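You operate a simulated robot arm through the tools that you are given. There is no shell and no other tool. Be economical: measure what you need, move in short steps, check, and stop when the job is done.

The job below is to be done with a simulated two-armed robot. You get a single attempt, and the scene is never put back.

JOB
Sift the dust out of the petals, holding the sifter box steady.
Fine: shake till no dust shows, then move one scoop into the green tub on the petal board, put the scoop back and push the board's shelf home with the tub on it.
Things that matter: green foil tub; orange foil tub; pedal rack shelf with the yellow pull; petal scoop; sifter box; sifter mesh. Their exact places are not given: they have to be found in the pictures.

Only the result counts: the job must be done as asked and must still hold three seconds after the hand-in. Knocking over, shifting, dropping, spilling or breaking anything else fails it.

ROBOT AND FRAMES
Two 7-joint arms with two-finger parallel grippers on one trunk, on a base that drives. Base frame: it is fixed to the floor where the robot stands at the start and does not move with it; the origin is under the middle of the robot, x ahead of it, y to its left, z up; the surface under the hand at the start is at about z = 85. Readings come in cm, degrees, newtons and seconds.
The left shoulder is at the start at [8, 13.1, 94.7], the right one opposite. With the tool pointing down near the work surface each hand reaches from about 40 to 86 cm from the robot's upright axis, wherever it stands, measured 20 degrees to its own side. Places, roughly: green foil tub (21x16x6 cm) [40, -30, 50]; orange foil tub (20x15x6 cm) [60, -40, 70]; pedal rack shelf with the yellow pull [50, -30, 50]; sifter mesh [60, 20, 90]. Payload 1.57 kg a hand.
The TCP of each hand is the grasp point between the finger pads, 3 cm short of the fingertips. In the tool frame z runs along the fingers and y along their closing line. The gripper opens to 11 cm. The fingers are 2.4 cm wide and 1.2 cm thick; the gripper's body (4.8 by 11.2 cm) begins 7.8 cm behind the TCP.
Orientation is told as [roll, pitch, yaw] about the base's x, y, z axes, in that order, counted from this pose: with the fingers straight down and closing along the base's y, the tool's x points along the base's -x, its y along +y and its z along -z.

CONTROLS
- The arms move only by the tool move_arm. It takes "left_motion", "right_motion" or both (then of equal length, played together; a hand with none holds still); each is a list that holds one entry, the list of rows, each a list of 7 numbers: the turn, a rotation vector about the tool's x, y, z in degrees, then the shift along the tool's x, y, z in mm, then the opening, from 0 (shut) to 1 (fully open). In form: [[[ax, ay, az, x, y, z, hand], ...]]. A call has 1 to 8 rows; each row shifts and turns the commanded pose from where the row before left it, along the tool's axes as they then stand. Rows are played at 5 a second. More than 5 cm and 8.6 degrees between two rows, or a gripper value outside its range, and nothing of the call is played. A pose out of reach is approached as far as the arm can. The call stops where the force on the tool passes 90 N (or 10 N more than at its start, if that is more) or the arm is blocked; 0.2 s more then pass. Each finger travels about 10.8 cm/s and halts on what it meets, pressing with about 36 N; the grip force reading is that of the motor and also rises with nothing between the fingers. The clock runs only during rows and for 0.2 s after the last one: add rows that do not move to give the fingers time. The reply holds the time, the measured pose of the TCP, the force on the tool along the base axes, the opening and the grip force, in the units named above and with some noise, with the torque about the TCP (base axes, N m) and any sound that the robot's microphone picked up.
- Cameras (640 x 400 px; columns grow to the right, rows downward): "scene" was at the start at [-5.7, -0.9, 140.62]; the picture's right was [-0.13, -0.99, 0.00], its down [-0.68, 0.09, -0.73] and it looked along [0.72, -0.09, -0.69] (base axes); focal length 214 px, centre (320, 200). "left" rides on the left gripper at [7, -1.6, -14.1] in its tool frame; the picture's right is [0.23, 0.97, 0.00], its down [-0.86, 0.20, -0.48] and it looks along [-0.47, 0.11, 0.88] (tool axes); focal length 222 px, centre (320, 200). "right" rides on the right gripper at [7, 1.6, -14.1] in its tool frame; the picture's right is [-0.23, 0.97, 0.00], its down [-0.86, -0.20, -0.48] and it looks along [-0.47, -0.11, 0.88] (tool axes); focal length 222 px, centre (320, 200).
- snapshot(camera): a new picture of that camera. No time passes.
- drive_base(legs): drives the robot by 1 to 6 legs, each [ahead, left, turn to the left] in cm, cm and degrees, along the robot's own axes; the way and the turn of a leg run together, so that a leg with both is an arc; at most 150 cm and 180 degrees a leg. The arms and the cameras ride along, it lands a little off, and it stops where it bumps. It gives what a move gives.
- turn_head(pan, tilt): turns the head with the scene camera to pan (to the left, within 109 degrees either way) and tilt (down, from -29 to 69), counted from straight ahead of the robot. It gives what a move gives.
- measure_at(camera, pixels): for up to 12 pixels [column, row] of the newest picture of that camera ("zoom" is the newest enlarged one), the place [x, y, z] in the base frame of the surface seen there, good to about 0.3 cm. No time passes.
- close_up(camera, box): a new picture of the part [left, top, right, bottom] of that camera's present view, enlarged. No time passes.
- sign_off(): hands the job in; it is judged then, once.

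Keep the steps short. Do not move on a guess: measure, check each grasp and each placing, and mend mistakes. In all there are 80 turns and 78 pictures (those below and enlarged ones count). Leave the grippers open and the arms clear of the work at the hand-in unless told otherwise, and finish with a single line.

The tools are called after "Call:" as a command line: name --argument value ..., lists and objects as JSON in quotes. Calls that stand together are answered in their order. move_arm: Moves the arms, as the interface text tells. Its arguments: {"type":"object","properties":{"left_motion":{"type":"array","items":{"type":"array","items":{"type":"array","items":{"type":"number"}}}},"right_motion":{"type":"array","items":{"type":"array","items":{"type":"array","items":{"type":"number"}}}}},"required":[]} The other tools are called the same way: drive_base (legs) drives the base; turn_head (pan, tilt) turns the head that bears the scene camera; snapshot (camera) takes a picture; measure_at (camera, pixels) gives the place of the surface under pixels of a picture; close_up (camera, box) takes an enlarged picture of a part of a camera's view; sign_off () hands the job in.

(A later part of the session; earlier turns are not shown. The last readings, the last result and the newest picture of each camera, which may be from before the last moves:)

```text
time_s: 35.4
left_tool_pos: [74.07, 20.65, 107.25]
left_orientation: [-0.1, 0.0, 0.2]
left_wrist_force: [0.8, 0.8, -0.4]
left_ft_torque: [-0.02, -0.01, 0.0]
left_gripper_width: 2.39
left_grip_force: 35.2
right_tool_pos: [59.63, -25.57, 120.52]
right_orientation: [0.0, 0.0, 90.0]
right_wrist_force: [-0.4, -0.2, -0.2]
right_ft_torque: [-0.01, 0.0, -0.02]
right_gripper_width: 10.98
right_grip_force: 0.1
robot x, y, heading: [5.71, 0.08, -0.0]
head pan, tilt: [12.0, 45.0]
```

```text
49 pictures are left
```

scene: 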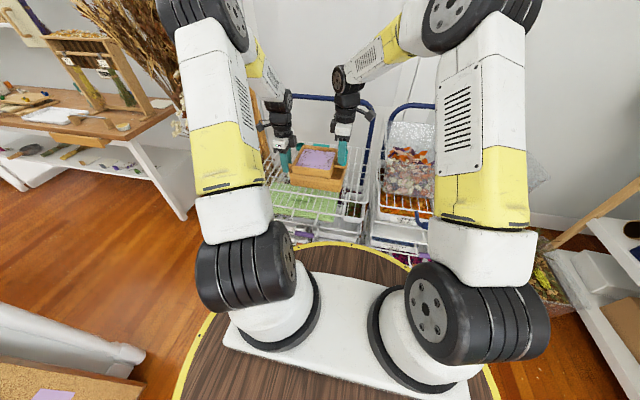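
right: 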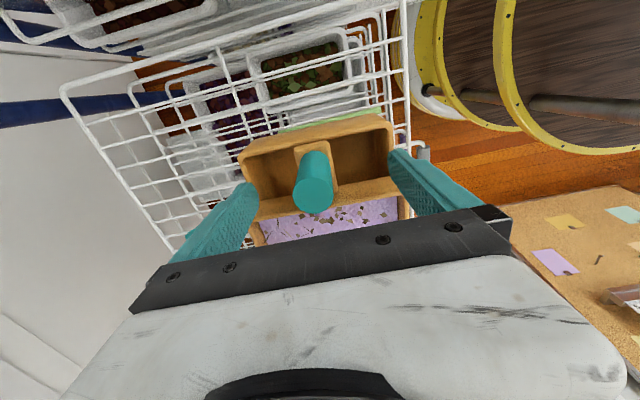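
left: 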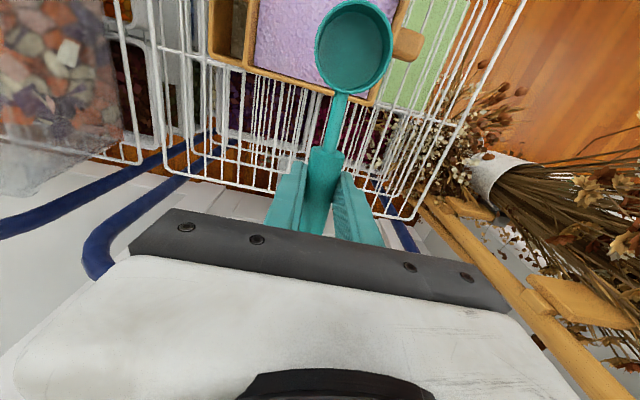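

Bowl rim centre is 9 cm ahead of and 2.1 cm below the TCP; petals surface z≈93–93.8, frame rim ≈95. I move over the mesh and tilt the bowl 50° down, still clear above the petals.

Call:
move_arm --left_motion '[[[0, 0, 0, 33, -10, -10, 0], [0, 0, 0, 32, -10.5, 0, 0], [0, -8.35, 0, 0, 0, 0, 0], [0, -8.35, 0, 0, 0, 0, 0], [0, -8.35, 0, 0, 0, 0, 0], [0, -8.35, 0, 0, 0, 0, 0], [0, -8.35, 0, 0, 0, 0, 0], [0, -8.25, 0, 0, 0, 0, 0]]]'

Call:
snapshot --camera "left"

Call:
turn_head --pan 5 --tilt 45

Call:
snapshot --camera "scene"

```text
time_s: 37.2
left_tool_pos: [67.46, 18.51, 108.15]
left_orientation: [-0.2, -50.0, 0.2]
left_wrist_force: [-0.6, -3.0, 0.4]
left_ft_torque: [0.14, 0.03, 0.18]
left_gripper_width: 2.38
left_grip_force: 35.2
right_tool_pos: [59.64, -25.68, 120.6]
right_orientation: [-0.1, 0.0, 90.0]
right_wrist_force: [-1.8, -0.8, 0.0]
right_ft_torque: [0.03, -0.02, -0.04]
right_gripper_width: 11.01
right_grip_force: 0.0
robot x, y, heading: [6.01, 0.0, 0.0]
head pan, tilt: [12.0, 45.0]
```

```text
48 pictures are left
```

left: 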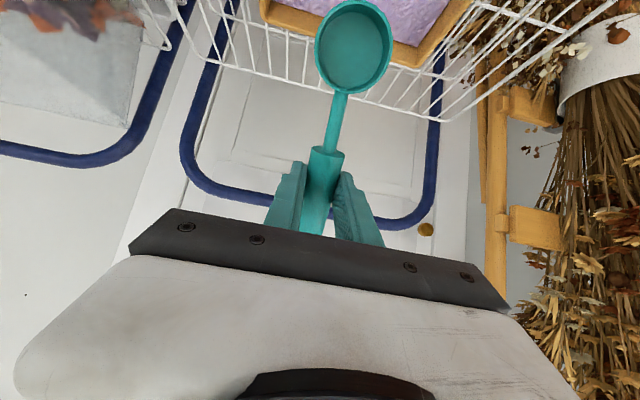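

```text
time_s: 37.9
left_tool_pos: [67.61, 18.83, 107.94]
left_orientation: [-0.1, -49.7, 0.6]
left_wrist_force: [0.5, 0.3, -0.5]
left_ft_torque: [0.03, 0.0, 0.02]
left_gripper_width: 2.33
left_grip_force: 35.8
right_tool_pos: [59.72, -25.68, 120.47]
right_orientation: [0.0, 0.0, 89.9]
right_wrist_force: [-0.1, 0.0, 0.0]
right_ft_torque: [-0.02, 0.01, 0.0]
right_gripper_width: 11.0
right_grip_force: 0.1
robot x, y, heading: [6.0, -0.06, 0.1]
head pan, tilt: [5.0, 45.0]
```

```text
47 pictures are left
```

scene: 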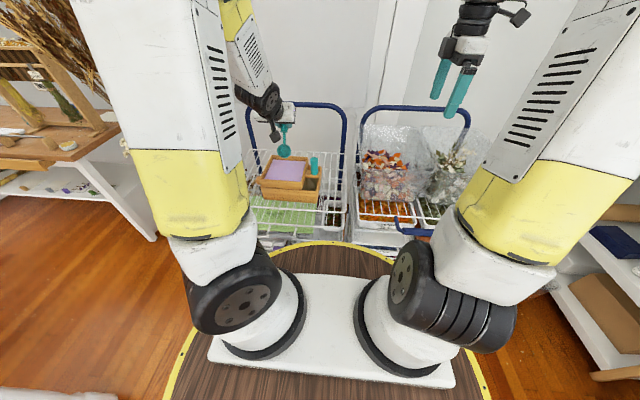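

Well placed. Plunge the lip about 1 cm into the petals and check the force.

Call:
move_arm --left_motion '[[[0, 0, 0, 22.5, 0, 16.3, 0], [0, 0, 0, 22.5, 0, 16.3, 0], [0, 6, 0, 7, 0, -0.6, 0]]]'

Call:
close_up --camera "scene" --box '[240, 130, 340, 210]'

```text
time_s: 38.7
left_tool_pos: [66.55, 18.76, 102.12]
left_orientation: [0.0, -44.1, 0.1]
left_wrist_force: [3.0, 0.2, 8.2]
left_ft_torque: [-0.03, 0.14, 0.02]
left_gripper_width: 2.39
left_grip_force: 34.8
right_tool_pos: [59.58, -25.51, 120.61]
right_orientation: [0.0, 0.1, 90.0]
right_wrist_force: [0.1, 0.4, 0.2]
right_ft_torque: [-0.01, 0.02, -0.03]
right_gripper_width: 10.99
right_grip_force: 0.0
robot x, y, heading: [6.17, 0.08, -0.0]
head pan, tilt: [5.0, 45.0]
```

```text
5.00 times, centred on (290, 170) of scene
```

zoom: 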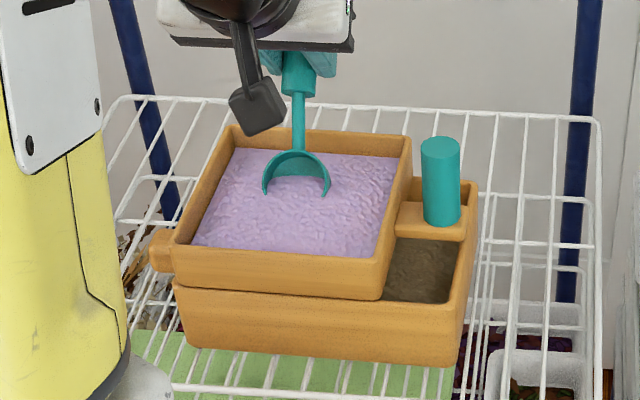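

The lip is in the petals with 8 N of resistance. Now sweep toward the robot while levelling and lifting.

Call:
move_arm --left_motion '[[[0, 8, 0, 7.7, 0, 3.7, 0], [0, 8, 0, 4.5, 0, 7.9, 0], [0, 8, 0, -1.2, 0, 6.3, 0], [0, 8, 0, -10.3, 0, -7.9, 0], [0, 8, 0, -8, 0, -13.6, 0], [0, 4, 0, 0, 0, -20, 0], [0, 0, 0, 0, 0, -20, 0]]]'

Call:
close_up --camera "scene" --box '[240, 120, 340, 200]'

Call:
snapshot --camera "left"

```text
time_s: 40.3
left_tool_pos: [67.9, 18.76, 106.55]
left_orientation: [0.1, 0.2, 0.1]
left_wrist_force: [0.0, -0.4, -0.1]
left_ft_torque: [0.03, -0.01, 0.01]
left_gripper_width: 2.36
left_grip_force: 35.5
right_tool_pos: [59.66, -25.71, 120.66]
right_orientation: [-0.1, 0.0, 90.0]
right_wrist_force: [0.1, 0.2, 0.1]
right_ft_torque: [0.0, 0.01, 0.0]
right_gripper_width: 11.02
right_grip_force: 0.1
robot x, y, heading: [5.77, 0.22, 0.2]
head pan, tilt: [5.0, 45.0]
```

```text
5.00 times, centred on (290, 160) of scene
```

zoom: 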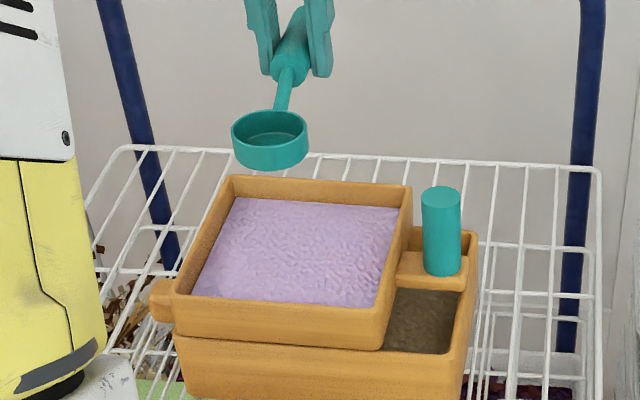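

```text
44 pictures are left
```

left: 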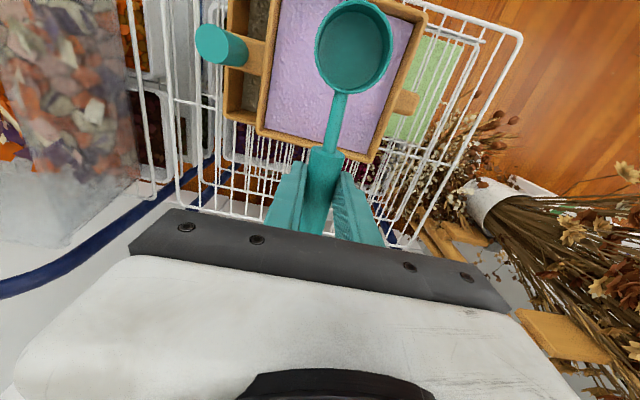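

The bowl came up empty — too shallow. I'll repeat with a deeper pass. First lift a bit and tilt to 45°.

Call:
move_arm --left_motion '[[[0, 0, 0, 11, 0, -15, 0], [0, -8.5, 0, 0, 0, 0, 0], [0, -8.5, 0, 0, 0, 0, 0], [0, -8.5, 0, 0, 0, 0, 0], [0, -8.5, 0, 0, 0, 0, 0], [0, -8.5, 0, 0, 0, 0, 0], [0, -2.5, 0, 0, 0, 0, 0]]]'

Call:
move_arm --left_motion '[[[0, 0, 0, 21, 0, 21, 0], [0, 0, 0, 21, 0, 21, 0], [0, 0, 0, 4, 0, 4, 0]]]'

Call:
close_up --camera "scene" --box '[240, 130, 340, 210]'

```text
time_s: 41.9
left_tool_pos: [66.87, 18.51, 108.07]
left_orientation: [0.0, -44.9, 0.2]
left_wrist_force: [0.3, -0.3, -0.6]
left_ft_torque: [-0.01, 0.0, -0.06]
left_gripper_width: 2.35
left_grip_force: 35.8
right_tool_pos: [59.49, -25.67, 120.57]
right_orientation: [0.0, -0.1, 90.0]
right_wrist_force: [-0.3, -0.6, 0.4]
right_ft_torque: [0.09, -0.01, 0.0]
right_gripper_width: 10.98
right_grip_force: 0.0
robot x, y, heading: [5.75, -0.42, -0.1]
head pan, tilt: [5.0, 45.0]
```

```text
time_s: 42.7
left_tool_pos: [66.99, 18.67, 101.62]
left_orientation: [-0.1, -45.2, 0.2]
left_wrist_force: [7.4, -0.7, 17.2]
left_ft_torque: [-0.01, 0.36, 0.0]
left_gripper_width: 2.34
left_grip_force: 36.0
right_tool_pos: [59.65, -25.78, 120.68]
right_orientation: [0.0, -0.1, 90.0]
right_wrist_force: [0.4, 0.1, 0.6]
right_ft_torque: [0.02, -0.03, 0.01]
right_gripper_width: 11.02
right_grip_force: 0.1
robot x, y, heading: [6.22, -0.04, 0.2]
head pan, tilt: [5.0, 45.0]
```

```text
5.00 times, centred on (290, 170) of scene
```

zoom: 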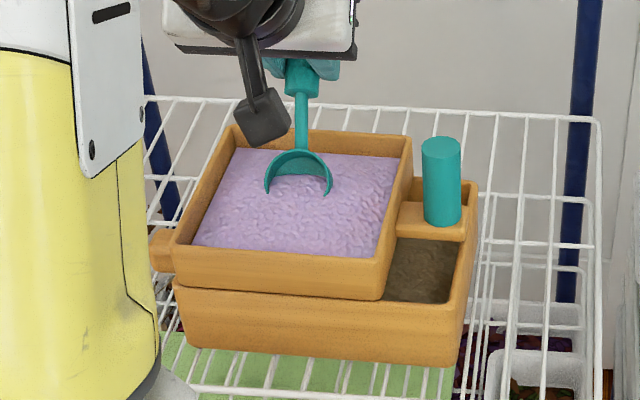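

17 N at this depth, which is like a stiff petal bed; the sieve has not moved. Sweep 4 cm at this depth and level out, then lift.

Call:
move_arm --left_motion '[[[0, 5, 0, 18.4, 0, -9.9, 0], [0, 8, 0, 6.7, 0, 4.8, 0], [0, 8, 0, 1.6, 0, 12, 0], [0, 8, 0, -4.1, 0, 11.7, 0]]]'

Call:
close_up --camera "scene" --box '[240, 130, 340, 210]'

```text
time_s: 43.7
left_tool_pos: [65.87, 18.59, 98.14]
left_orientation: [0.0, -15.9, 0.1]
left_wrist_force: [-0.7, 0.4, -0.8]
left_ft_torque: [-0.01, -0.04, 0.01]
left_gripper_width: 2.36
left_grip_force: 35.0
right_tool_pos: [59.6, -25.7, 120.6]
right_orientation: [-0.1, 0.0, 90.0]
right_wrist_force: [0.2, -0.1, -0.1]
right_ft_torque: [-0.03, -0.06, -0.04]
right_gripper_width: 10.99
right_grip_force: 0.1
robot x, y, heading: [6.05, -0.44, 0.0]
head pan, tilt: [5.0, 45.0]
```

```text
5.00 times, centred on (290, 170) of scene
```

zoom: 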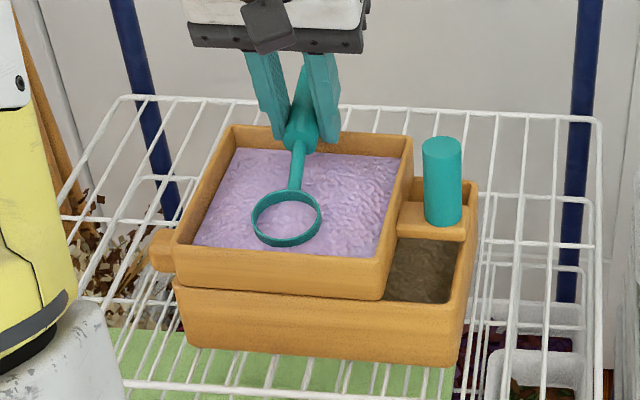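

The bowl now shows lilac petals inside. Lift while levelling the rest.

Call:
move_arm --left_motion '[[[0, 6, 0, -7.4, 0, -16.6, 0], [0, 6, 0, -6.3, 0, -24.3, 0], [0, 4, 0, 0, 0, -25, 0], [0, 0, 0, 0, 0, -25, 0], [0, 0, 0, 0, 0, -30, 0]]]'

Call:
close_up --camera "scene" --box '[240, 100, 340, 200]'

Call:
close_up --camera "left" --box '[260, 0, 460, 140]'

```text
time_s: 44.9
left_tool_pos: [66.21, 18.61, 110.31]
left_orientation: [0.0, 0.0, 0.1]
left_wrist_force: [0.6, 0.3, 0.0]
left_ft_torque: [-0.03, 0.06, -0.02]
left_gripper_width: 2.35
left_grip_force: 35.6
right_tool_pos: [59.61, -25.66, 120.62]
right_orientation: [0.0, 0.0, 90.0]
right_wrist_force: [0.5, 0.2, -0.5]
right_ft_torque: [0.02, 0.0, 0.01]
right_gripper_width: 10.97
right_grip_force: 0.2
robot x, y, heading: [6.18, -0.01, 0.1]
head pan, tilt: [5.0, 45.0]
```

```text
4.00 times, centred on (290, 150) of scene
```

zoom: 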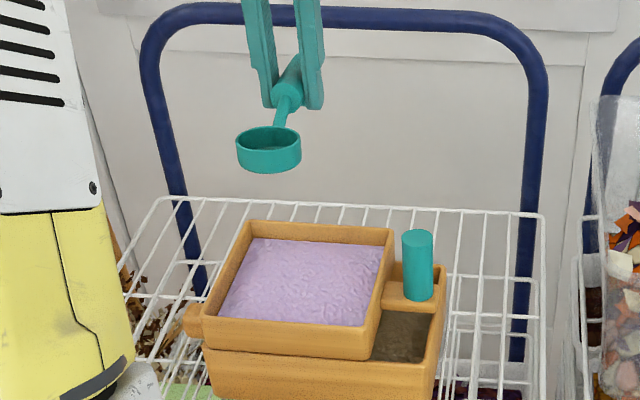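

```text
2.86 times, centred on (360, 70) of left
```

zoom: 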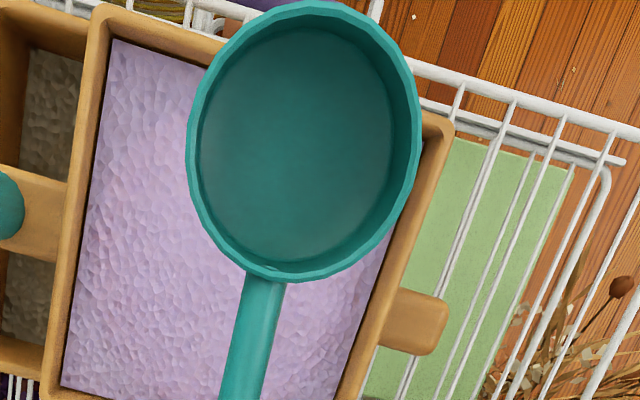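

Still empty — the rim was never under the surface. Third pass: deeper (bowl centre about 1 cm lower), with a pause at the bottom. First tilt to 40° again above the petals.

Call:
move_arm --left_motion '[[[0, -8, 0, 0, 0, 0, 0], [0, -8, 0, 0, 0, 0, 0], [0, -8, 0, 0, 0, 0, 0], [0, -8, 0, 0, 0, 0, 0], [0, -8, 0, 0, 0, 0, 0], [0, 0, 0, 18, 0, 21.5, 0], [0, 0, 0, 18, 0, 21.5, 0]]]'

Call:
move_arm --left_motion '[[[0, 0, 0, 8, 0, 9.6, 0], [0, 0, 0, 8, 0, 9.6, 0], [0, 0, 0, 8, 0, 9.6, 0], [0, 0, 0, 5, 0, 6, 0], [0, 0, 0, 4, 0, 4.8, 0]]]'

Call:
close_up --camera "scene" --box '[240, 130, 340, 210]'

```text
time_s: 46.5
left_tool_pos: [66.3, 18.66, 104.62]
left_orientation: [-0.1, -40.0, 0.1]
left_wrist_force: [-0.6, 0.0, -0.5]
left_ft_torque: [-0.02, 0.02, -0.01]
left_gripper_width: 2.32
left_grip_force: 35.5
right_tool_pos: [59.61, -25.65, 120.58]
right_orientation: [0.0, 0.0, 90.0]
right_wrist_force: [-0.6, 0.2, 0.5]
right_ft_torque: [0.01, -0.01, -0.01]
right_gripper_width: 10.99
right_grip_force: 0.2
robot x, y, heading: [6.1, -0.11, 0.1]
head pan, tilt: [5.0, 45.0]
```

```text
time_s: 47.7
left_tool_pos: [66.3, 18.72, 99.68]
left_orientation: [0.0, -40.0, 0.1]
left_wrist_force: [6.1, 0.2, 14.0]
left_ft_torque: [0.01, 0.62, -0.01]
left_gripper_width: 2.36
left_grip_force: 35.2
right_tool_pos: [59.71, -25.7, 120.62]
right_orientation: [0.1, 0.0, 90.0]
right_wrist_force: [0.2, 1.3, 0.2]
right_ft_torque: [0.0, -0.01, 0.02]
right_gripper_width: 11.03
right_grip_force: 0.1
robot x, y, heading: [6.05, -0.03, 0.1]
head pan, tilt: [5.0, 45.0]
```

```text
5.00 times, centred on (290, 170) of scene
```

zoom: 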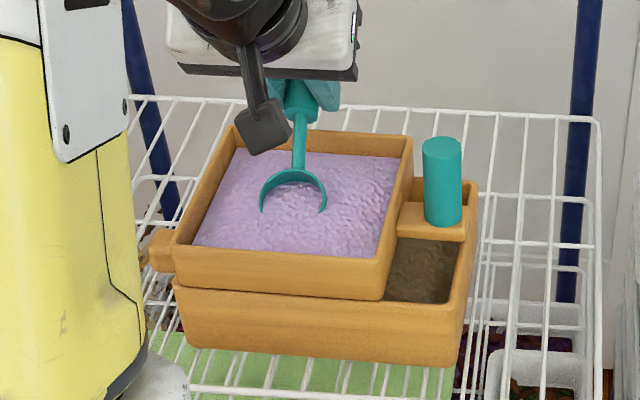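

Only 14 N at z≈99.7, so the bed is deep enough. Sweep and level to 20° at this depth, pause and look.

Call:
move_arm --left_motion '[[[0, 8, 0, 7.9, 0, 3.2, 0], [0, 8, 0, 4.9, 0, 7, 0], [0, 4, 0, -0.4, 0, 2.9, 0], [0, 0, 0, 0, 0, 0, 0]]]'

Call:
close_up --camera "scene" --box '[240, 130, 340, 210]'

```text
time_s: 48.7
left_tool_pos: [65.93, 18.69, 97.73]
left_orientation: [0.1, -19.9, 0.1]
left_wrist_force: [0.3, 0.6, -1.3]
left_ft_torque: [0.03, 0.0, -0.01]
left_gripper_width: 2.35
left_grip_force: 35.8
right_tool_pos: [59.59, -25.71, 120.65]
right_orientation: [-0.1, -0.1, 90.0]
right_wrist_force: [0.5, 0.6, -0.8]
right_ft_torque: [0.0, -0.02, -0.02]
right_gripper_width: 11.0
right_grip_force: 0.1
robot x, y, heading: [5.9, -0.05, 0.1]
head pan, tilt: [5.0, 45.0]
```

```text
5.00 times, centred on (290, 170) of scene
```

zoom: 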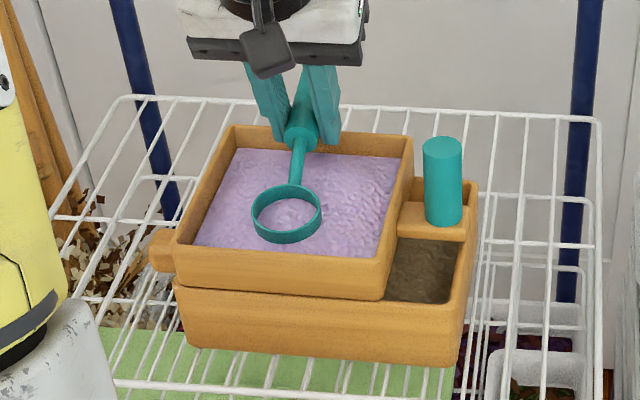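

The rim still seems above the surface, so the scoop may have rotated in the grip. Checking with the left camera.

Call:
snapshot --camera "left"

Call:
measure_at --camera "scene" --pixels '[[283, 173], [290, 178], [297, 173], [290, 167], [290, 172], [283, 160], [310, 173], [294, 162]]'

Call:
measure_at --camera "left" --pixels '[[353, 50], [353, 5], [353, 91], [318, 47], [340, 110], [335, 130]]'

```text
37 pictures are left
```

left: 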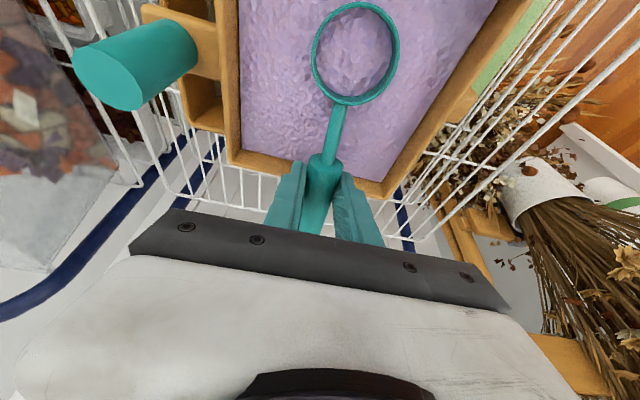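

```text
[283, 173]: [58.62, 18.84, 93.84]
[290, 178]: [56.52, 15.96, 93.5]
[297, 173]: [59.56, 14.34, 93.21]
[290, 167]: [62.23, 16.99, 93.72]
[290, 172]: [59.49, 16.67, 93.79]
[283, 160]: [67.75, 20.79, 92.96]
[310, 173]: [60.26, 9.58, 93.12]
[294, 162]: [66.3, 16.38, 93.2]
```

```text
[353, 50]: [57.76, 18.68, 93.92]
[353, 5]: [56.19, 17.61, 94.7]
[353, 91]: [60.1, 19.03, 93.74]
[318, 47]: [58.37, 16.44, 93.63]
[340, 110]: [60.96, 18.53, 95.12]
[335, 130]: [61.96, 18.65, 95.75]
```

The scoop has slipped about 32° in the grip: front rim 94.7, back 93.7. The bowl is nearly level, so I tilt the hand 12° further slowly, which lowers the bowl under the surface, and then look.

Call:
move_arm --left_motion '[[[0, -2, 0, 0.7, 0, -0.6, 0], [0, -2, 0, 0.7, 0, -0.6, 0], [0, -2, 0, 0.7, 0, -0.6, 0], [0, -2, 0, 0.7, 0, -0.6, 0], [0, -2, 0, 0.7, 0, -0.6, 0], [0, -2, 0, 0.7, 0, -0.6, 0], [0, 0, 0, 0, 0, 0, 0]]]'

Call:
snapshot --camera "left"

Call:
measure_at --camera "left" --pixels '[[353, 50], [353, 5], [353, 94], [350, 100], [316, 47], [340, 110]]'

```text
time_s: 50.3
left_tool_pos: [65.46, 18.65, 97.97]
left_orientation: [0.1, -32.1, 0.1]
left_wrist_force: [2.6, 0.2, 11.1]
left_ft_torque: [-0.01, 0.77, -0.02]
left_gripper_width: 2.35
left_grip_force: 35.8
right_tool_pos: [59.75, -25.65, 120.59]
right_orientation: [0.1, 0.0, 90.0]
right_wrist_force: [-0.1, -0.5, -0.4]
right_ft_torque: [-0.01, 0.03, 0.02]
right_gripper_width: 10.99
right_grip_force: 0.2
robot x, y, heading: [5.68, -0.15, -0.0]
head pan, tilt: [5.0, 45.0]
```

```text
36 pictures are left
```

left: 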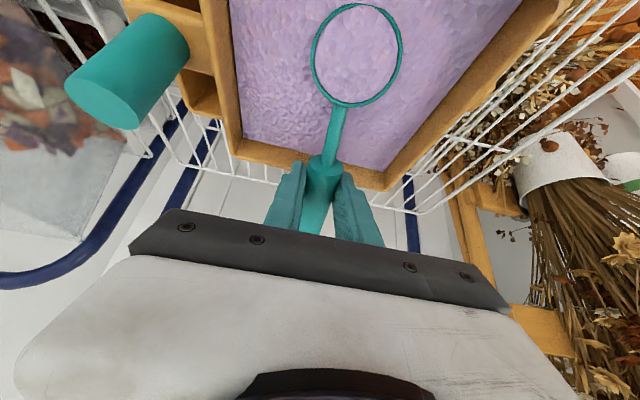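

```text
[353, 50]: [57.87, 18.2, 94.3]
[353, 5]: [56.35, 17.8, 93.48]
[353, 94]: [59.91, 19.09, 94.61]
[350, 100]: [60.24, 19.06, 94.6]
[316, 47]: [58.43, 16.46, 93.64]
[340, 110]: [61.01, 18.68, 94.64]
```

11 N steady: the bowl sits on the mesh floor; the inside surface reads 94.3, higher than the bed. Lift gently while levelling and check the load.

Call:
move_arm --left_motion '[[[0, 5, 0, -5, 0, -8, 0], [0, 5, 0, -5, 0, -9, 0], [0, 3, 0, -5, 0, -13, 0], [0, 0, 0, -6, 0, -16, 0], [0, 0, 0, -8, 0, -22, 0], [0, 0, 0, -8, 0, -22, 0]]]'

Call:
snapshot --camera "left"

Call:
close_up --camera "scene" --box '[240, 110, 340, 200]'

```text
time_s: 51.7
left_tool_pos: [65.63, 18.65, 107.69]
left_orientation: [0.0, -18.9, 0.0]
left_wrist_force: [-0.7, 0.7, 0.4]
left_ft_torque: [-0.03, 0.0, 0.04]
left_gripper_width: 2.35
left_grip_force: 35.4
right_tool_pos: [59.67, -25.68, 120.7]
right_orientation: [0.0, 0.0, 90.0]
right_wrist_force: [0.5, -0.4, -0.8]
right_ft_torque: [0.02, 0.03, 0.01]
right_gripper_width: 11.01
right_grip_force: 0.0
robot x, y, heading: [5.62, -0.38, 0.0]
head pan, tilt: [5.0, 45.0]
```

```text
35 pictures are left
```

left: 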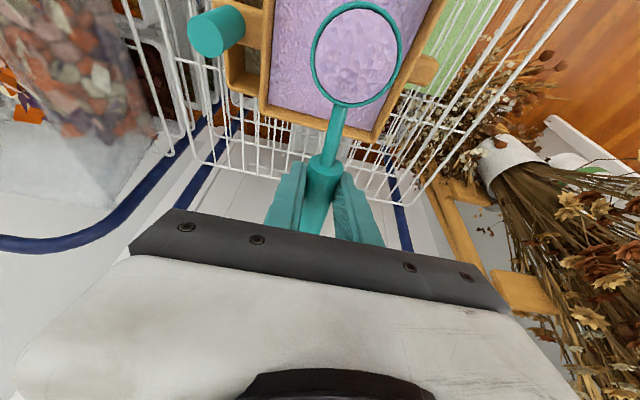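

```text
4.44 times, centred on (290, 155) of scene
```

zoom: 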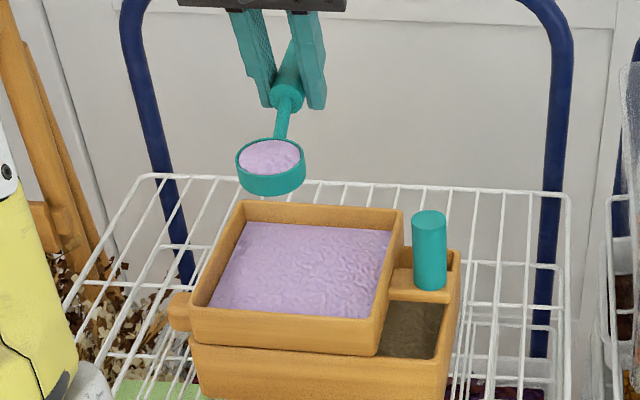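

The scoop is full of petals. I check the bowl's tilt (rim front/back) before moving on.

Call:
measure_at --camera "left" --pixels '[[355, 5], [350, 102], [316, 50], [397, 55], [357, 50]]'

Call:
turn_head --pan -60 --tilt 35

Call:
snapshot --camera "scene"

```text
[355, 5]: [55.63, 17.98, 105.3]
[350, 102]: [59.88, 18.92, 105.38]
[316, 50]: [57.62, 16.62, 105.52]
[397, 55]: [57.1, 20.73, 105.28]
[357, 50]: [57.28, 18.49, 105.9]
```

```text
time_s: 53.1
left_tool_pos: [65.67, 18.58, 107.59]
left_orientation: [0.0, -19.1, 0.2]
left_wrist_force: [-0.6, -0.5, -1.1]
left_ft_torque: [0.02, -0.03, 0.0]
left_gripper_width: 2.35
left_grip_force: 35.9
right_tool_pos: [59.64, -25.58, 120.7]
right_orientation: [0.0, 0.0, 90.0]
right_wrist_force: [-0.1, 0.2, -0.3]
right_ft_torque: [-0.01, 0.01, 0.01]
right_gripper_width: 11.02
right_grip_force: 0.1
robot x, y, heading: [6.05, -0.25, -0.0]
head pan, tilt: [-60.0, 35.0]
```

```text
33 pictures are left
```

scene: 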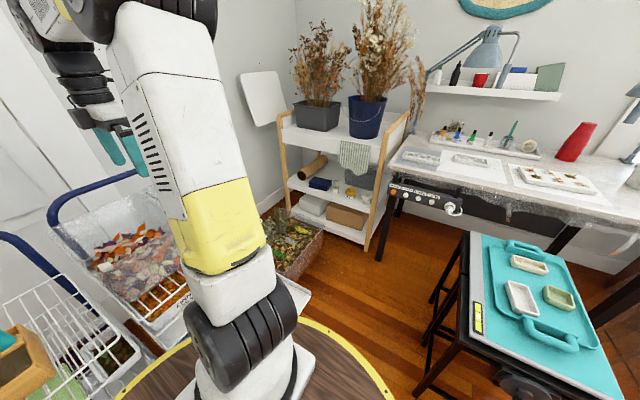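

The bowl is level (rim 105.3–105.5). I measure the obstacles on the right to plan the drive to the tub.

Call:
measure_at --camera "scene" --pixels '[[470, 235], [475, 330], [377, 140], [320, 125], [370, 245], [395, 190], [300, 230], [450, 215], [300, 60], [390, 50], [320, 250], [540, 380]]'

```text
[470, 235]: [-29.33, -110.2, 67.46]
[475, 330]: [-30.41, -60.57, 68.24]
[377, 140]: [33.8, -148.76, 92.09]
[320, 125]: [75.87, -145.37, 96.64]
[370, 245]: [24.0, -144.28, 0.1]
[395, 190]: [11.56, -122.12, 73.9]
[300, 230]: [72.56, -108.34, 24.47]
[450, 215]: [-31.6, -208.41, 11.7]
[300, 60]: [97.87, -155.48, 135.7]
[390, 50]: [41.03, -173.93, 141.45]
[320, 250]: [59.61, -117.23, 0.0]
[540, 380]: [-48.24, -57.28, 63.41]
```

The table edge is at y≈-57, x<-29 and the arms pass above everything. I drive 25 cm back and turn 45° right, so the left hand comes over the board.

Call:
drive_base --legs '[[-25, 0, 0], [0, 0, -45]]'

Call:
turn_head --pan 8 --tilt 50

Call:
snapshot --camera "scene"

Call:
snapshot --camera "left"

```text
time_s: 57.0
left_tool_pos: [36.23, -29.27, 107.55]
left_orientation: [0.0, -19.0, -45.2]
left_wrist_force: [-0.3, 0.1, 0.2]
left_ft_torque: [0.03, 0.01, -0.02]
left_gripper_width: 2.34
left_grip_force: 35.4
right_tool_pos: [0.48, -56.2, 120.66]
right_orientation: [0.0, 0.1, 44.5]
right_wrist_force: [-0.2, 0.6, 0.8]
right_ft_torque: [-0.01, -0.03, 0.0]
right_gripper_width: 11.01
right_grip_force: 0.1
robot x, y, heading: [-19.01, 0.04, -45.4]
head pan, tilt: [-60.0, 35.0]
```

```text
time_s: 58.4
left_tool_pos: [36.19, -29.33, 107.74]
left_orientation: [0.1, -18.9, -45.2]
left_wrist_force: [0.6, -0.7, -0.5]
left_ft_torque: [0.0, 0.0, -0.03]
left_gripper_width: 2.34
left_grip_force: 35.7
right_tool_pos: [0.55, -56.33, 120.55]
right_orientation: [0.0, 0.1, 44.5]
right_wrist_force: [0.2, -0.2, 0.4]
right_ft_torque: [0.01, -0.04, 0.0]
right_gripper_width: 11.02
right_grip_force: 0.1
robot x, y, heading: [-18.85, 0.18, -45.4]
head pan, tilt: [8.0, 50.0]
```

```text
32 pictures are left
```

scene: 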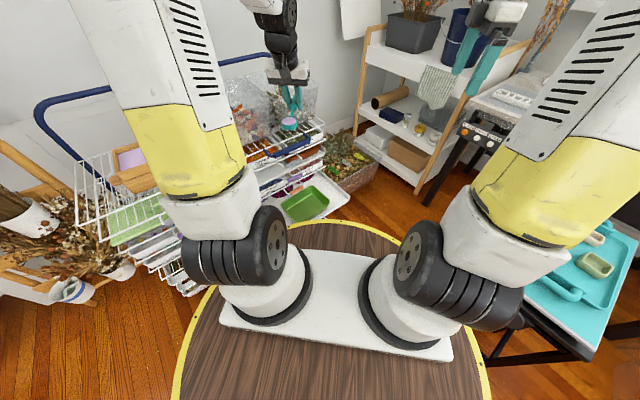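

```text
31 pictures are left
```

left: 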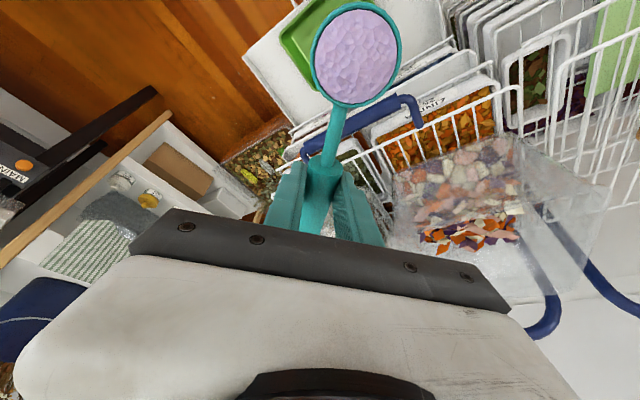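

Still full. A close-up of the tub and board from the scene camera, with measurements.

Call:
close_up --camera "scene" --box '[220, 90, 380, 240]'

Call:
measure_at --camera "scene" --pixels '[[283, 205], [307, 187], [328, 204], [302, 220], [305, 205], [331, 200], [288, 146], [307, 138], [280, 155], [300, 171]]'

```text
2.67 times, centred on (300, 165) of scene
```

zoom: 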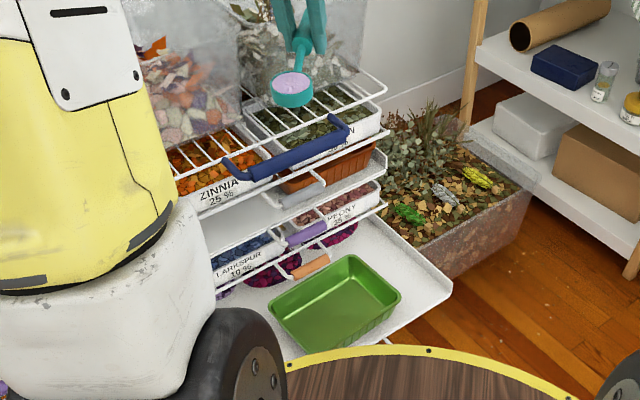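

```text
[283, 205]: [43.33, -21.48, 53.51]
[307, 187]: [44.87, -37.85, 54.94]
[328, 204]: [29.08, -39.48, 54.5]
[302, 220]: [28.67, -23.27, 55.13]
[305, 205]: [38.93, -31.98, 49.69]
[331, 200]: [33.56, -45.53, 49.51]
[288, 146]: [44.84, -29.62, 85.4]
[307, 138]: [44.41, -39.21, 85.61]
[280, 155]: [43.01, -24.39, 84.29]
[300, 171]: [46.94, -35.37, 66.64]
```

Tub rim: x 27–44, y -41 to -21, z 55; the blue bar at x≥43, z 85 sits close above. To stay clear I turn the scoop 40° about the vertical (bowl toward +y, staying level) and then shift so the bowl is over (33.5,-30.5).

Call:
move_arm --left_motion '[[[2.605, 0, 7.564, 0, 0, 0, 0], [2.605, 0, 7.564, 0, 0, 0, 0], [2.605, 0, 7.564, 0, 0, 0, 0], [2.605, 0, 7.564, 0, 0, 0, 0], [2.605, 0, 7.564, 0, 0, 0, 0], [0, 0, 0, -28.4, -9.2, 9.8, 0], [0, 0, 0, -28.4, -9.2, 9.8, 0], [0, 0, 0, -28.4, -9.2, 9.8, 0]]]'

Call:
snapshot --camera "left"

Call:
measure_at --camera "left" --pixels '[[355, 5], [350, 102], [316, 50], [397, 55]]'

```text
time_s: 60.2
left_tool_pos: [34.19, -38.57, 107.63]
left_orientation: [-0.1, -19.0, -85.2]
left_wrist_force: [0.5, 0.9, -0.1]
left_ft_torque: [0.01, -0.02, 0.01]
left_gripper_width: 2.39
left_grip_force: 36.1
right_tool_pos: [0.58, -56.15, 120.79]
right_orientation: [0.0, 0.0, 44.6]
right_wrist_force: [-0.6, 0.6, -0.4]
right_ft_torque: [-0.04, -0.01, -0.01]
right_gripper_width: 11.01
right_grip_force: 0.0
robot x, y, heading: [-19.14, 0.05, -45.5]
head pan, tilt: [8.0, 50.0]
```

```text
29 pictures are left
```

left: 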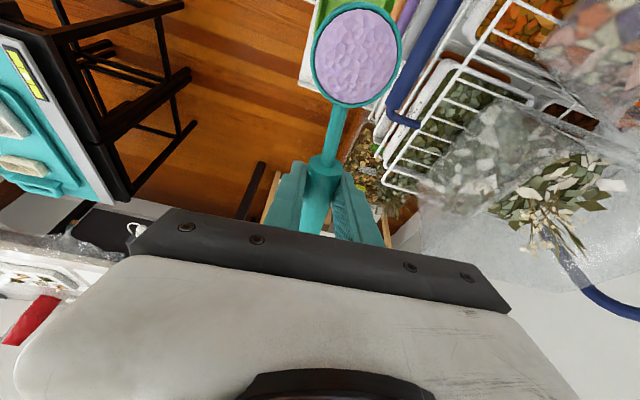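

```text
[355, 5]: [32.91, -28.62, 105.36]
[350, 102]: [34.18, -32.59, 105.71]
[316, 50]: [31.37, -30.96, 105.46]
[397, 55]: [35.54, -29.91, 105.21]
```

Bowl level over (33.4,-30.5). Descend 32 cm vertically.

Call:
move_arm --left_motion '[[[0, 0, 0, 13.02, 0, 37.8, 0], [0, 0, 0, 13.02, 0, 37.8, 0], [0, 0, 0, 13.02, 0, 37.8, 0], [0, 0, 0, 13.02, 0, 37.8, 0], [0, 0, 0, 13.02, 0, 37.8, 0], [0, 0, 0, 13.02, 0, 37.8, 0], [0, 0, 0, 13.02, 0, 37.8, 0], [0, 0, 0, 13.02, 0, 37.8, 0]]]'

Call:
snapshot --camera "left"

Call:
close_up --camera "scene" --box '[220, 90, 380, 240]'

```text
time_s: 62.0
left_tool_pos: [34.28, -38.51, 75.68]
left_orientation: [0.0, -19.0, -85.2]
left_wrist_force: [0.2, 0.9, -0.7]
left_ft_torque: [0.02, -0.01, 0.03]
left_gripper_width: 2.34
left_grip_force: 35.5
right_tool_pos: [0.63, -56.16, 120.68]
right_orientation: [0.0, 0.0, 44.5]
right_wrist_force: [-0.4, 0.1, 0.1]
right_ft_torque: [-0.02, -0.01, -0.02]
right_gripper_width: 10.99
right_grip_force: 0.0
robot x, y, heading: [-18.91, -0.1, -45.4]
head pan, tilt: [8.0, 50.0]
```

```text
28 pictures are left
```

left: 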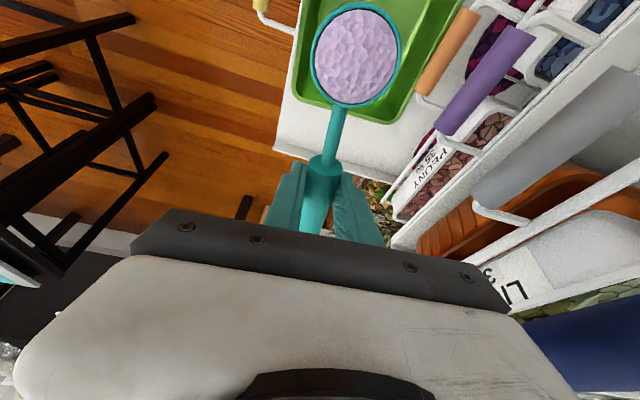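

```text
2.67 times, centred on (300, 165) of scene
```

zoom: 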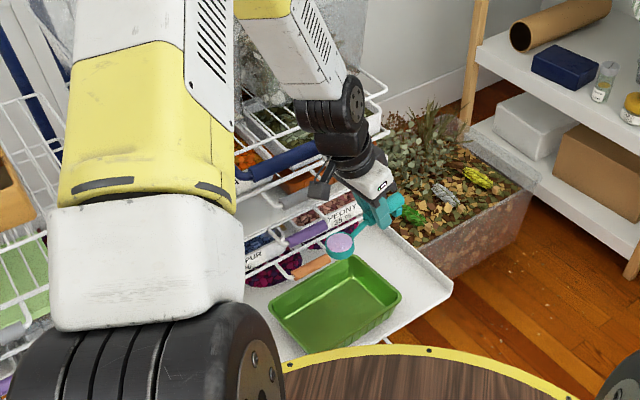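

The forearm passes near the blue bar; I measure it before going lower.

Call:
measure_at --camera "scene" --pixels '[[312, 128], [309, 139], [301, 160], [313, 150], [295, 143], [285, 152], [308, 110], [290, 110], [328, 157], [307, 170]]'

```text
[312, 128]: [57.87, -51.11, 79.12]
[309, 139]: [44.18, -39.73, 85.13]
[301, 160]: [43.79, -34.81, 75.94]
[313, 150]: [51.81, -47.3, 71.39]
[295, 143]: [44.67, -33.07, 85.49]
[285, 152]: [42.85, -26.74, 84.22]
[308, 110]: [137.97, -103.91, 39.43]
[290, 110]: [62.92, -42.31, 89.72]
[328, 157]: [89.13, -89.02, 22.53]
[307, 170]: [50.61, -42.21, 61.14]
```

Those refer to the older picture; measuring on the newest enlarged one instead.

Call:
measure_at --camera "zoom" --pixels '[[345, 110], [325, 135], [320, 120], [345, 145], [355, 165], [318, 190], [370, 190], [295, 155], [310, 60], [340, 242], [300, 60], [362, 110]]'

```text
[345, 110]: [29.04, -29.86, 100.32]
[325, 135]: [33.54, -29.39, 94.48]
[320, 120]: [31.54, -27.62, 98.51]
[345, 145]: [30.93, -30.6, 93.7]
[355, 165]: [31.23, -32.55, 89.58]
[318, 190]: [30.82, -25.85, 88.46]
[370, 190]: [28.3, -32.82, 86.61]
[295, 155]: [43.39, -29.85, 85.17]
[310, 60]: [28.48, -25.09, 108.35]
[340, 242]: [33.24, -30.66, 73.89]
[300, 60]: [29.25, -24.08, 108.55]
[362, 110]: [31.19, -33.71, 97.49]
```

About 4 cm clearance to the bar. Descend another 13 cm so the bowl sits at z≈60, 5 cm above the tub rim.

Call:
move_arm --left_motion '[[[0, 0, 0, 14, -2, 40.7, 0], [0, 0, 0, 14, -2, 40.7, 0], [0, 0, 0, 14, -2, 40.7, 0]]]'

Call:
close_up --camera "scene" --box '[220, 90, 380, 240]'

Call:
snapshot --camera "left"

Call:
measure_at --camera "left" --pixels '[[355, 5], [350, 102], [357, 50], [308, 30], [410, 100], [455, 60], [480, 90], [300, 110]]'

```text
time_s: 62.8
left_tool_pos: [33.59, -38.59, 62.85]
left_orientation: [0.1, -18.9, -85.2]
left_wrist_force: [0.0, -0.7, 0.2]
left_ft_torque: [0.0, 0.01, 0.0]
left_gripper_width: 2.36
left_grip_force: 35.5
right_tool_pos: [0.41, -56.21, 120.65]
right_orientation: [0.0, -0.1, 44.6]
right_wrist_force: [0.8, 0.0, -0.3]
right_ft_torque: [-0.03, 0.02, 0.01]
right_gripper_width: 10.97
right_grip_force: 0.0
robot x, y, heading: [-18.6, 0.16, -45.4]
head pan, tilt: [8.0, 50.0]
```

```text
2.67 times, centred on (300, 165) of scene
```

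zoom: 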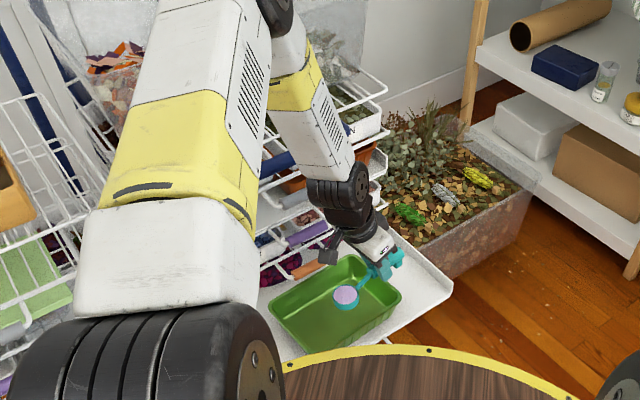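

```text
25 pictures are left
```

left: 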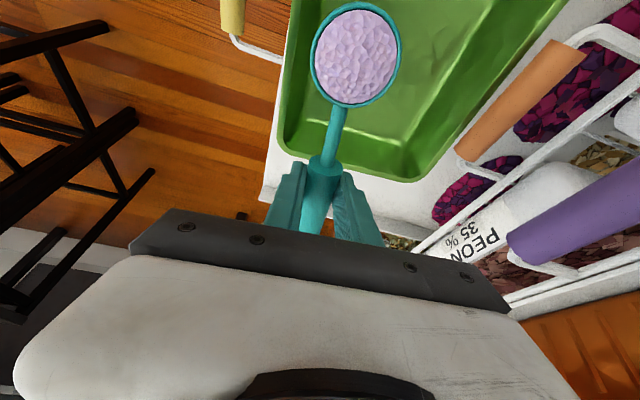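

```text
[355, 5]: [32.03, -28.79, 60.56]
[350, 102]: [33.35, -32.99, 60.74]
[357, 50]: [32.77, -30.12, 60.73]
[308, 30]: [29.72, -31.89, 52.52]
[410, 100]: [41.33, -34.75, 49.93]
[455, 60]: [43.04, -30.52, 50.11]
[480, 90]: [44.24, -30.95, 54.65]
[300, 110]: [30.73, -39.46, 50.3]
```

The bowl is over the tub at (32.7,-30.8,60.6). Now pour: pivot the scoop about the bowl, 40° first.

Call:
move_arm --left_motion '[[[0, -8, 0, 0.1, 3, -11.7, 0], [0, -8, 0, 0.1, 3, -11.7, 0], [0, -8, 0, 0.1, 3, -11.7, 0], [0, -8, 0, 0.1, 3, -11.7, 0], [0, -8, 0, 0.1, 3, -11.7, 0]]]'

Call:
close_up --camera "scene" --box '[240, 110, 360, 230]'

```text
time_s: 64.0
left_tool_pos: [34.8, -35.09, 67.51]
left_orientation: [0.1, -59.2, -85.3]
left_wrist_force: [-0.4, 0.1, -0.4]
left_ft_torque: [-0.03, 0.04, 0.01]
left_gripper_width: 2.35
left_grip_force: 36.2
right_tool_pos: [0.49, -56.25, 120.5]
right_orientation: [0.0, 0.0, 44.6]
right_wrist_force: [0.1, 0.1, -0.1]
right_ft_torque: [0.05, -0.01, 0.04]
right_gripper_width: 11.03
right_grip_force: 0.0
robot x, y, heading: [-18.68, 0.29, -45.4]
head pan, tilt: [8.0, 50.0]
```

```text
3.33 times, centred on (300, 170) of scene
```

zoom: 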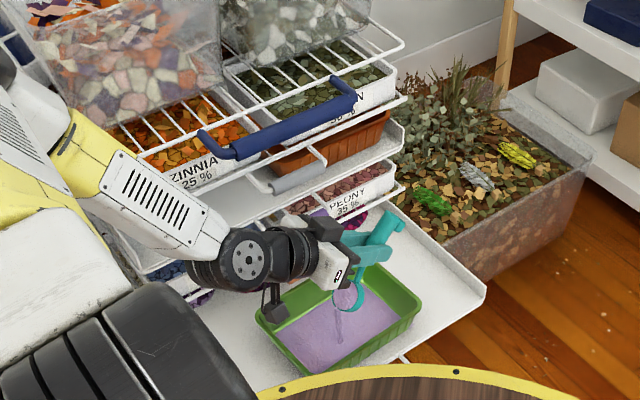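

Petals are pouring into the tub. Tilt 32° more and wait.

Call:
move_arm --left_motion '[[[0, -8, 0, 0.1, 0, -11.7, 0], [0, -8, 0, 0.1, 0, -11.7, 0], [0, -8, 0, 0.1, 0, -11.7, 0], [0, -8, 0, 0.1, 0, -11.7, 0], [0, 0, 0, 0, 0, 0, 0], [0, 0, 0, 0, 0, 0, 0]]]'

Call:
close_up --camera "scene" --box '[240, 110, 360, 230]'

Call:
snapshot --camera "left"

```text
time_s: 65.4
left_tool_pos: [34.44, -30.77, 68.91]
left_orientation: [179.8, -89.0, 95.1]
left_wrist_force: [0.1, -0.2, -0.6]
left_ft_torque: [0.01, -0.01, -0.02]
left_gripper_width: 2.34
left_grip_force: 35.9
right_tool_pos: [0.55, -56.06, 120.54]
right_orientation: [0.0, 0.0, 44.5]
right_wrist_force: [0.4, -0.5, -0.2]
right_ft_torque: [0.05, 0.0, -0.03]
right_gripper_width: 11.0
right_grip_force: 0.1
robot x, y, heading: [-18.84, -0.02, -45.3]
head pan, tilt: [8.0, 50.0]
```

```text
3.33 times, centred on (300, 170) of scene
```

zoom: 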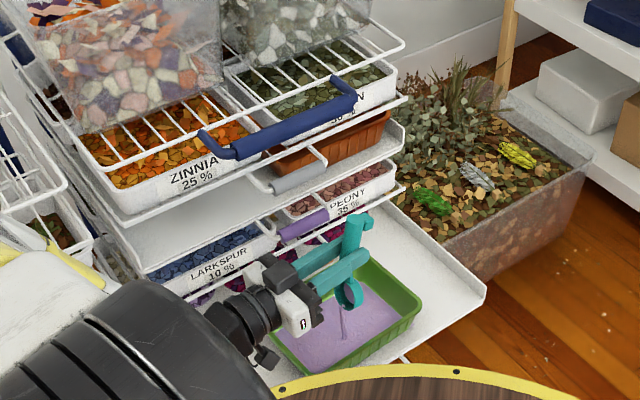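

```text
22 pictures are left
```

left: 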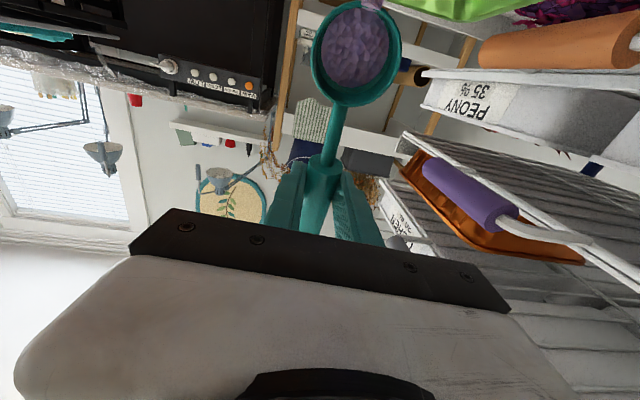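

The bowl is draining but not empty yet. Tilt 16° more and wait.

Call:
move_arm --left_motion '[[[0, -8, 0, 0.1, 0, -11.7, 0], [0, -8, 0, 0.1, 0, -11.7, 0], [0, 0, 0, 0, 0, 0, 0], [0, 0, 0, 0, 0, 0, 0], [0, 0, 0, 0, 0, 0, 0], [0, 0, 0, 0, 0, 0, 0], [0, 0, 0, 0, 0, 0, 0], [0, 0, 0, 0, 0, 0, 0]]]'

Call:
snapshot --camera "left"

```text
time_s: 67.2
left_tool_pos: [34.39, -28.39, 68.66]
left_orientation: [179.9, -73.0, 94.8]
left_wrist_force: [-0.6, 0.5, -0.4]
left_ft_torque: [-0.01, -0.04, 0.0]
left_gripper_width: 2.36
left_grip_force: 35.6
right_tool_pos: [0.62, -56.12, 120.6]
right_orientation: [0.0, 0.0, 44.6]
right_wrist_force: [-0.6, -1.0, 0.0]
right_ft_torque: [-0.01, -0.03, -0.01]
right_gripper_width: 11.03
right_grip_force: 0.1
robot x, y, heading: [-18.57, 0.05, -45.3]
head pan, tilt: [8.0, 50.0]
```

```text
21 pictures are left
```

left: 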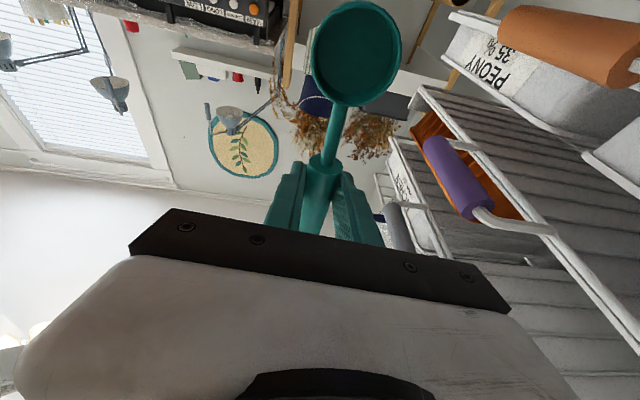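

The bowl is empty and everything went into the tub. Undo the tilt (pivoting about the bowl) and then rise.

Call:
move_arm --left_motion '[[[0, 8, 0, 1.5, -2, 11.6, 0], [0, 8, 0, 1.5, -2, 11.6, 0], [0, 8, 0, 1.5, -2, 11.6, 0], [0, 8, 0, 1.5, -2, 11.6, 0], [0, 8, 0, 1.5, -2, 11.6, 0], [0, 8, 0, 1.5, -2, 11.6, 0], [0, 8, 0, 1.5, -2, 11.6, 0], [0, 8, 0, 1.5, -2, 11.6, 0]]]'

Call:
move_arm --left_motion '[[[0, 8, 0, 1.5, 0, 5, 0], [0, 8, 0, 1.5, 0, 0, 0], [0, 8, 0, 0, 0, -10, 0], [0, 0, 0, -13, 0, -37.8, 0], [0, 0, 0, -15, 0, -43, 0], [0, 0, 0, -15, 0, -43, 0], [0, 0, 0, -15, 0, -43, 0], [0, 0, 0, -15, 0, -43, 0]]]'

Call:
close_up --camera "scene" --box '[240, 110, 360, 230]'

```text
time_s: 69.0
left_tool_pos: [33.57, -36.85, 65.83]
left_orientation: [-0.1, -42.8, -85.2]
left_wrist_force: [0.3, -0.3, -1.1]
left_ft_torque: [-0.03, -0.01, -0.02]
left_gripper_width: 2.33
left_grip_force: 35.5
right_tool_pos: [0.5, -56.21, 120.69]
right_orientation: [0.0, 0.0, 44.8]
right_wrist_force: [-0.1, 0.5, -0.6]
right_ft_torque: [-0.01, 0.01, -0.05]
right_gripper_width: 11.01
right_grip_force: 0.0
robot x, y, heading: [-18.89, 0.47, -45.1]
head pan, tilt: [8.0, 50.0]
```

```text
time_s: 70.8
left_tool_pos: [33.49, -36.72, 88.4]
left_orientation: [-0.1, -18.9, -85.1]
left_wrist_force: [1.3, 0.5, -1.0]
left_ft_torque: [-0.01, 0.03, -0.01]
left_gripper_width: 2.34
left_grip_force: 35.7
right_tool_pos: [0.6, -56.3, 120.54]
right_orientation: [0.0, 0.1, 44.8]
right_wrist_force: [1.2, 0.8, -0.7]
right_ft_torque: [0.0, 0.03, -0.03]
right_gripper_width: 10.98
right_grip_force: 0.1
robot x, y, heading: [-18.5, 0.08, -45.3]
head pan, tilt: [8.0, 50.0]
```

```text
3.33 times, centred on (300, 170) of scene
```

zoom: 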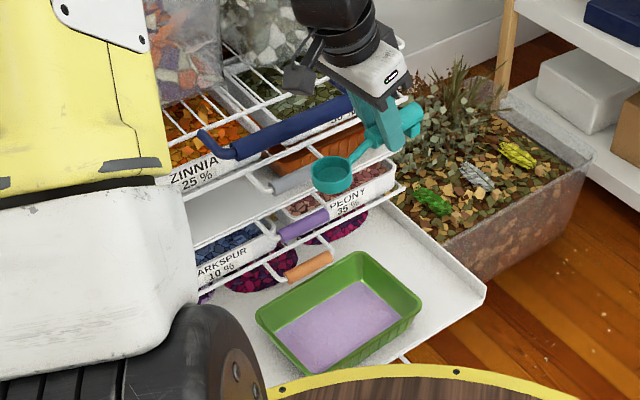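

The petals are in the tub and the bowl is clean. Raise to z≈115 and pull in slightly before driving back.

Call:
move_arm --left_motion '[[[0, 0, 0, -14.7, 0, -42.6, 0], [0, 0, 0, -14.7, 0, -42.6, 0], [0, 0, 0, -14.7, 0, -42.6, 0], [0, 0, 0, -14.7, 0, -42.6, 0], [0, 0, 0, -14.7, 0, -42.6, 0], [0, 0, 0, -14.7, 0, -42.6, 0], [0, 0, 0, 15.3, -19, -5.3, 0], [0, 0, 0, 15.3, -19, -5.3, 0]]]'

Call:
drive_base --legs '[[0, 0, 45.3], [19, 0, 0]]'

```text
time_s: 72.6
left_tool_pos: [29.23, -33.88, 115.55]
left_orientation: [0.0, -19.1, -85.3]
left_wrist_force: [0.3, 0.4, -0.3]
left_ft_torque: [0.02, 0.01, 0.01]
left_gripper_width: 2.37
left_grip_force: 35.4
right_tool_pos: [0.55, -56.29, 120.62]
right_orientation: [0.0, 0.0, 44.6]
right_wrist_force: [0.3, -0.9, 0.4]
right_ft_torque: [0.0, 0.03, 0.0]
right_gripper_width: 11.02
right_grip_force: 0.0
robot x, y, heading: [-18.9, 0.0, -45.3]
head pan, tilt: [8.0, 50.0]
```

```text
time_s: 76.2
left_tool_pos: [58.11, 10.29, 115.56]
left_orientation: [0.0, -19.0, -40.2]
left_wrist_force: [0.8, 1.1, 0.4]
left_ft_torque: [-0.01, -0.02, -0.04]
left_gripper_width: 2.36
left_grip_force: 35.6
right_tool_pos: [53.78, -25.96, 120.67]
right_orientation: [0.0, 0.0, 89.8]
right_wrist_force: [1.0, -0.4, 0.0]
right_ft_torque: [0.0, -0.01, -0.01]
right_gripper_width: 11.0
right_grip_force: 0.1
robot x, y, heading: [0.01, -0.36, -0.4]
head pan, tilt: [8.0, 50.0]
```

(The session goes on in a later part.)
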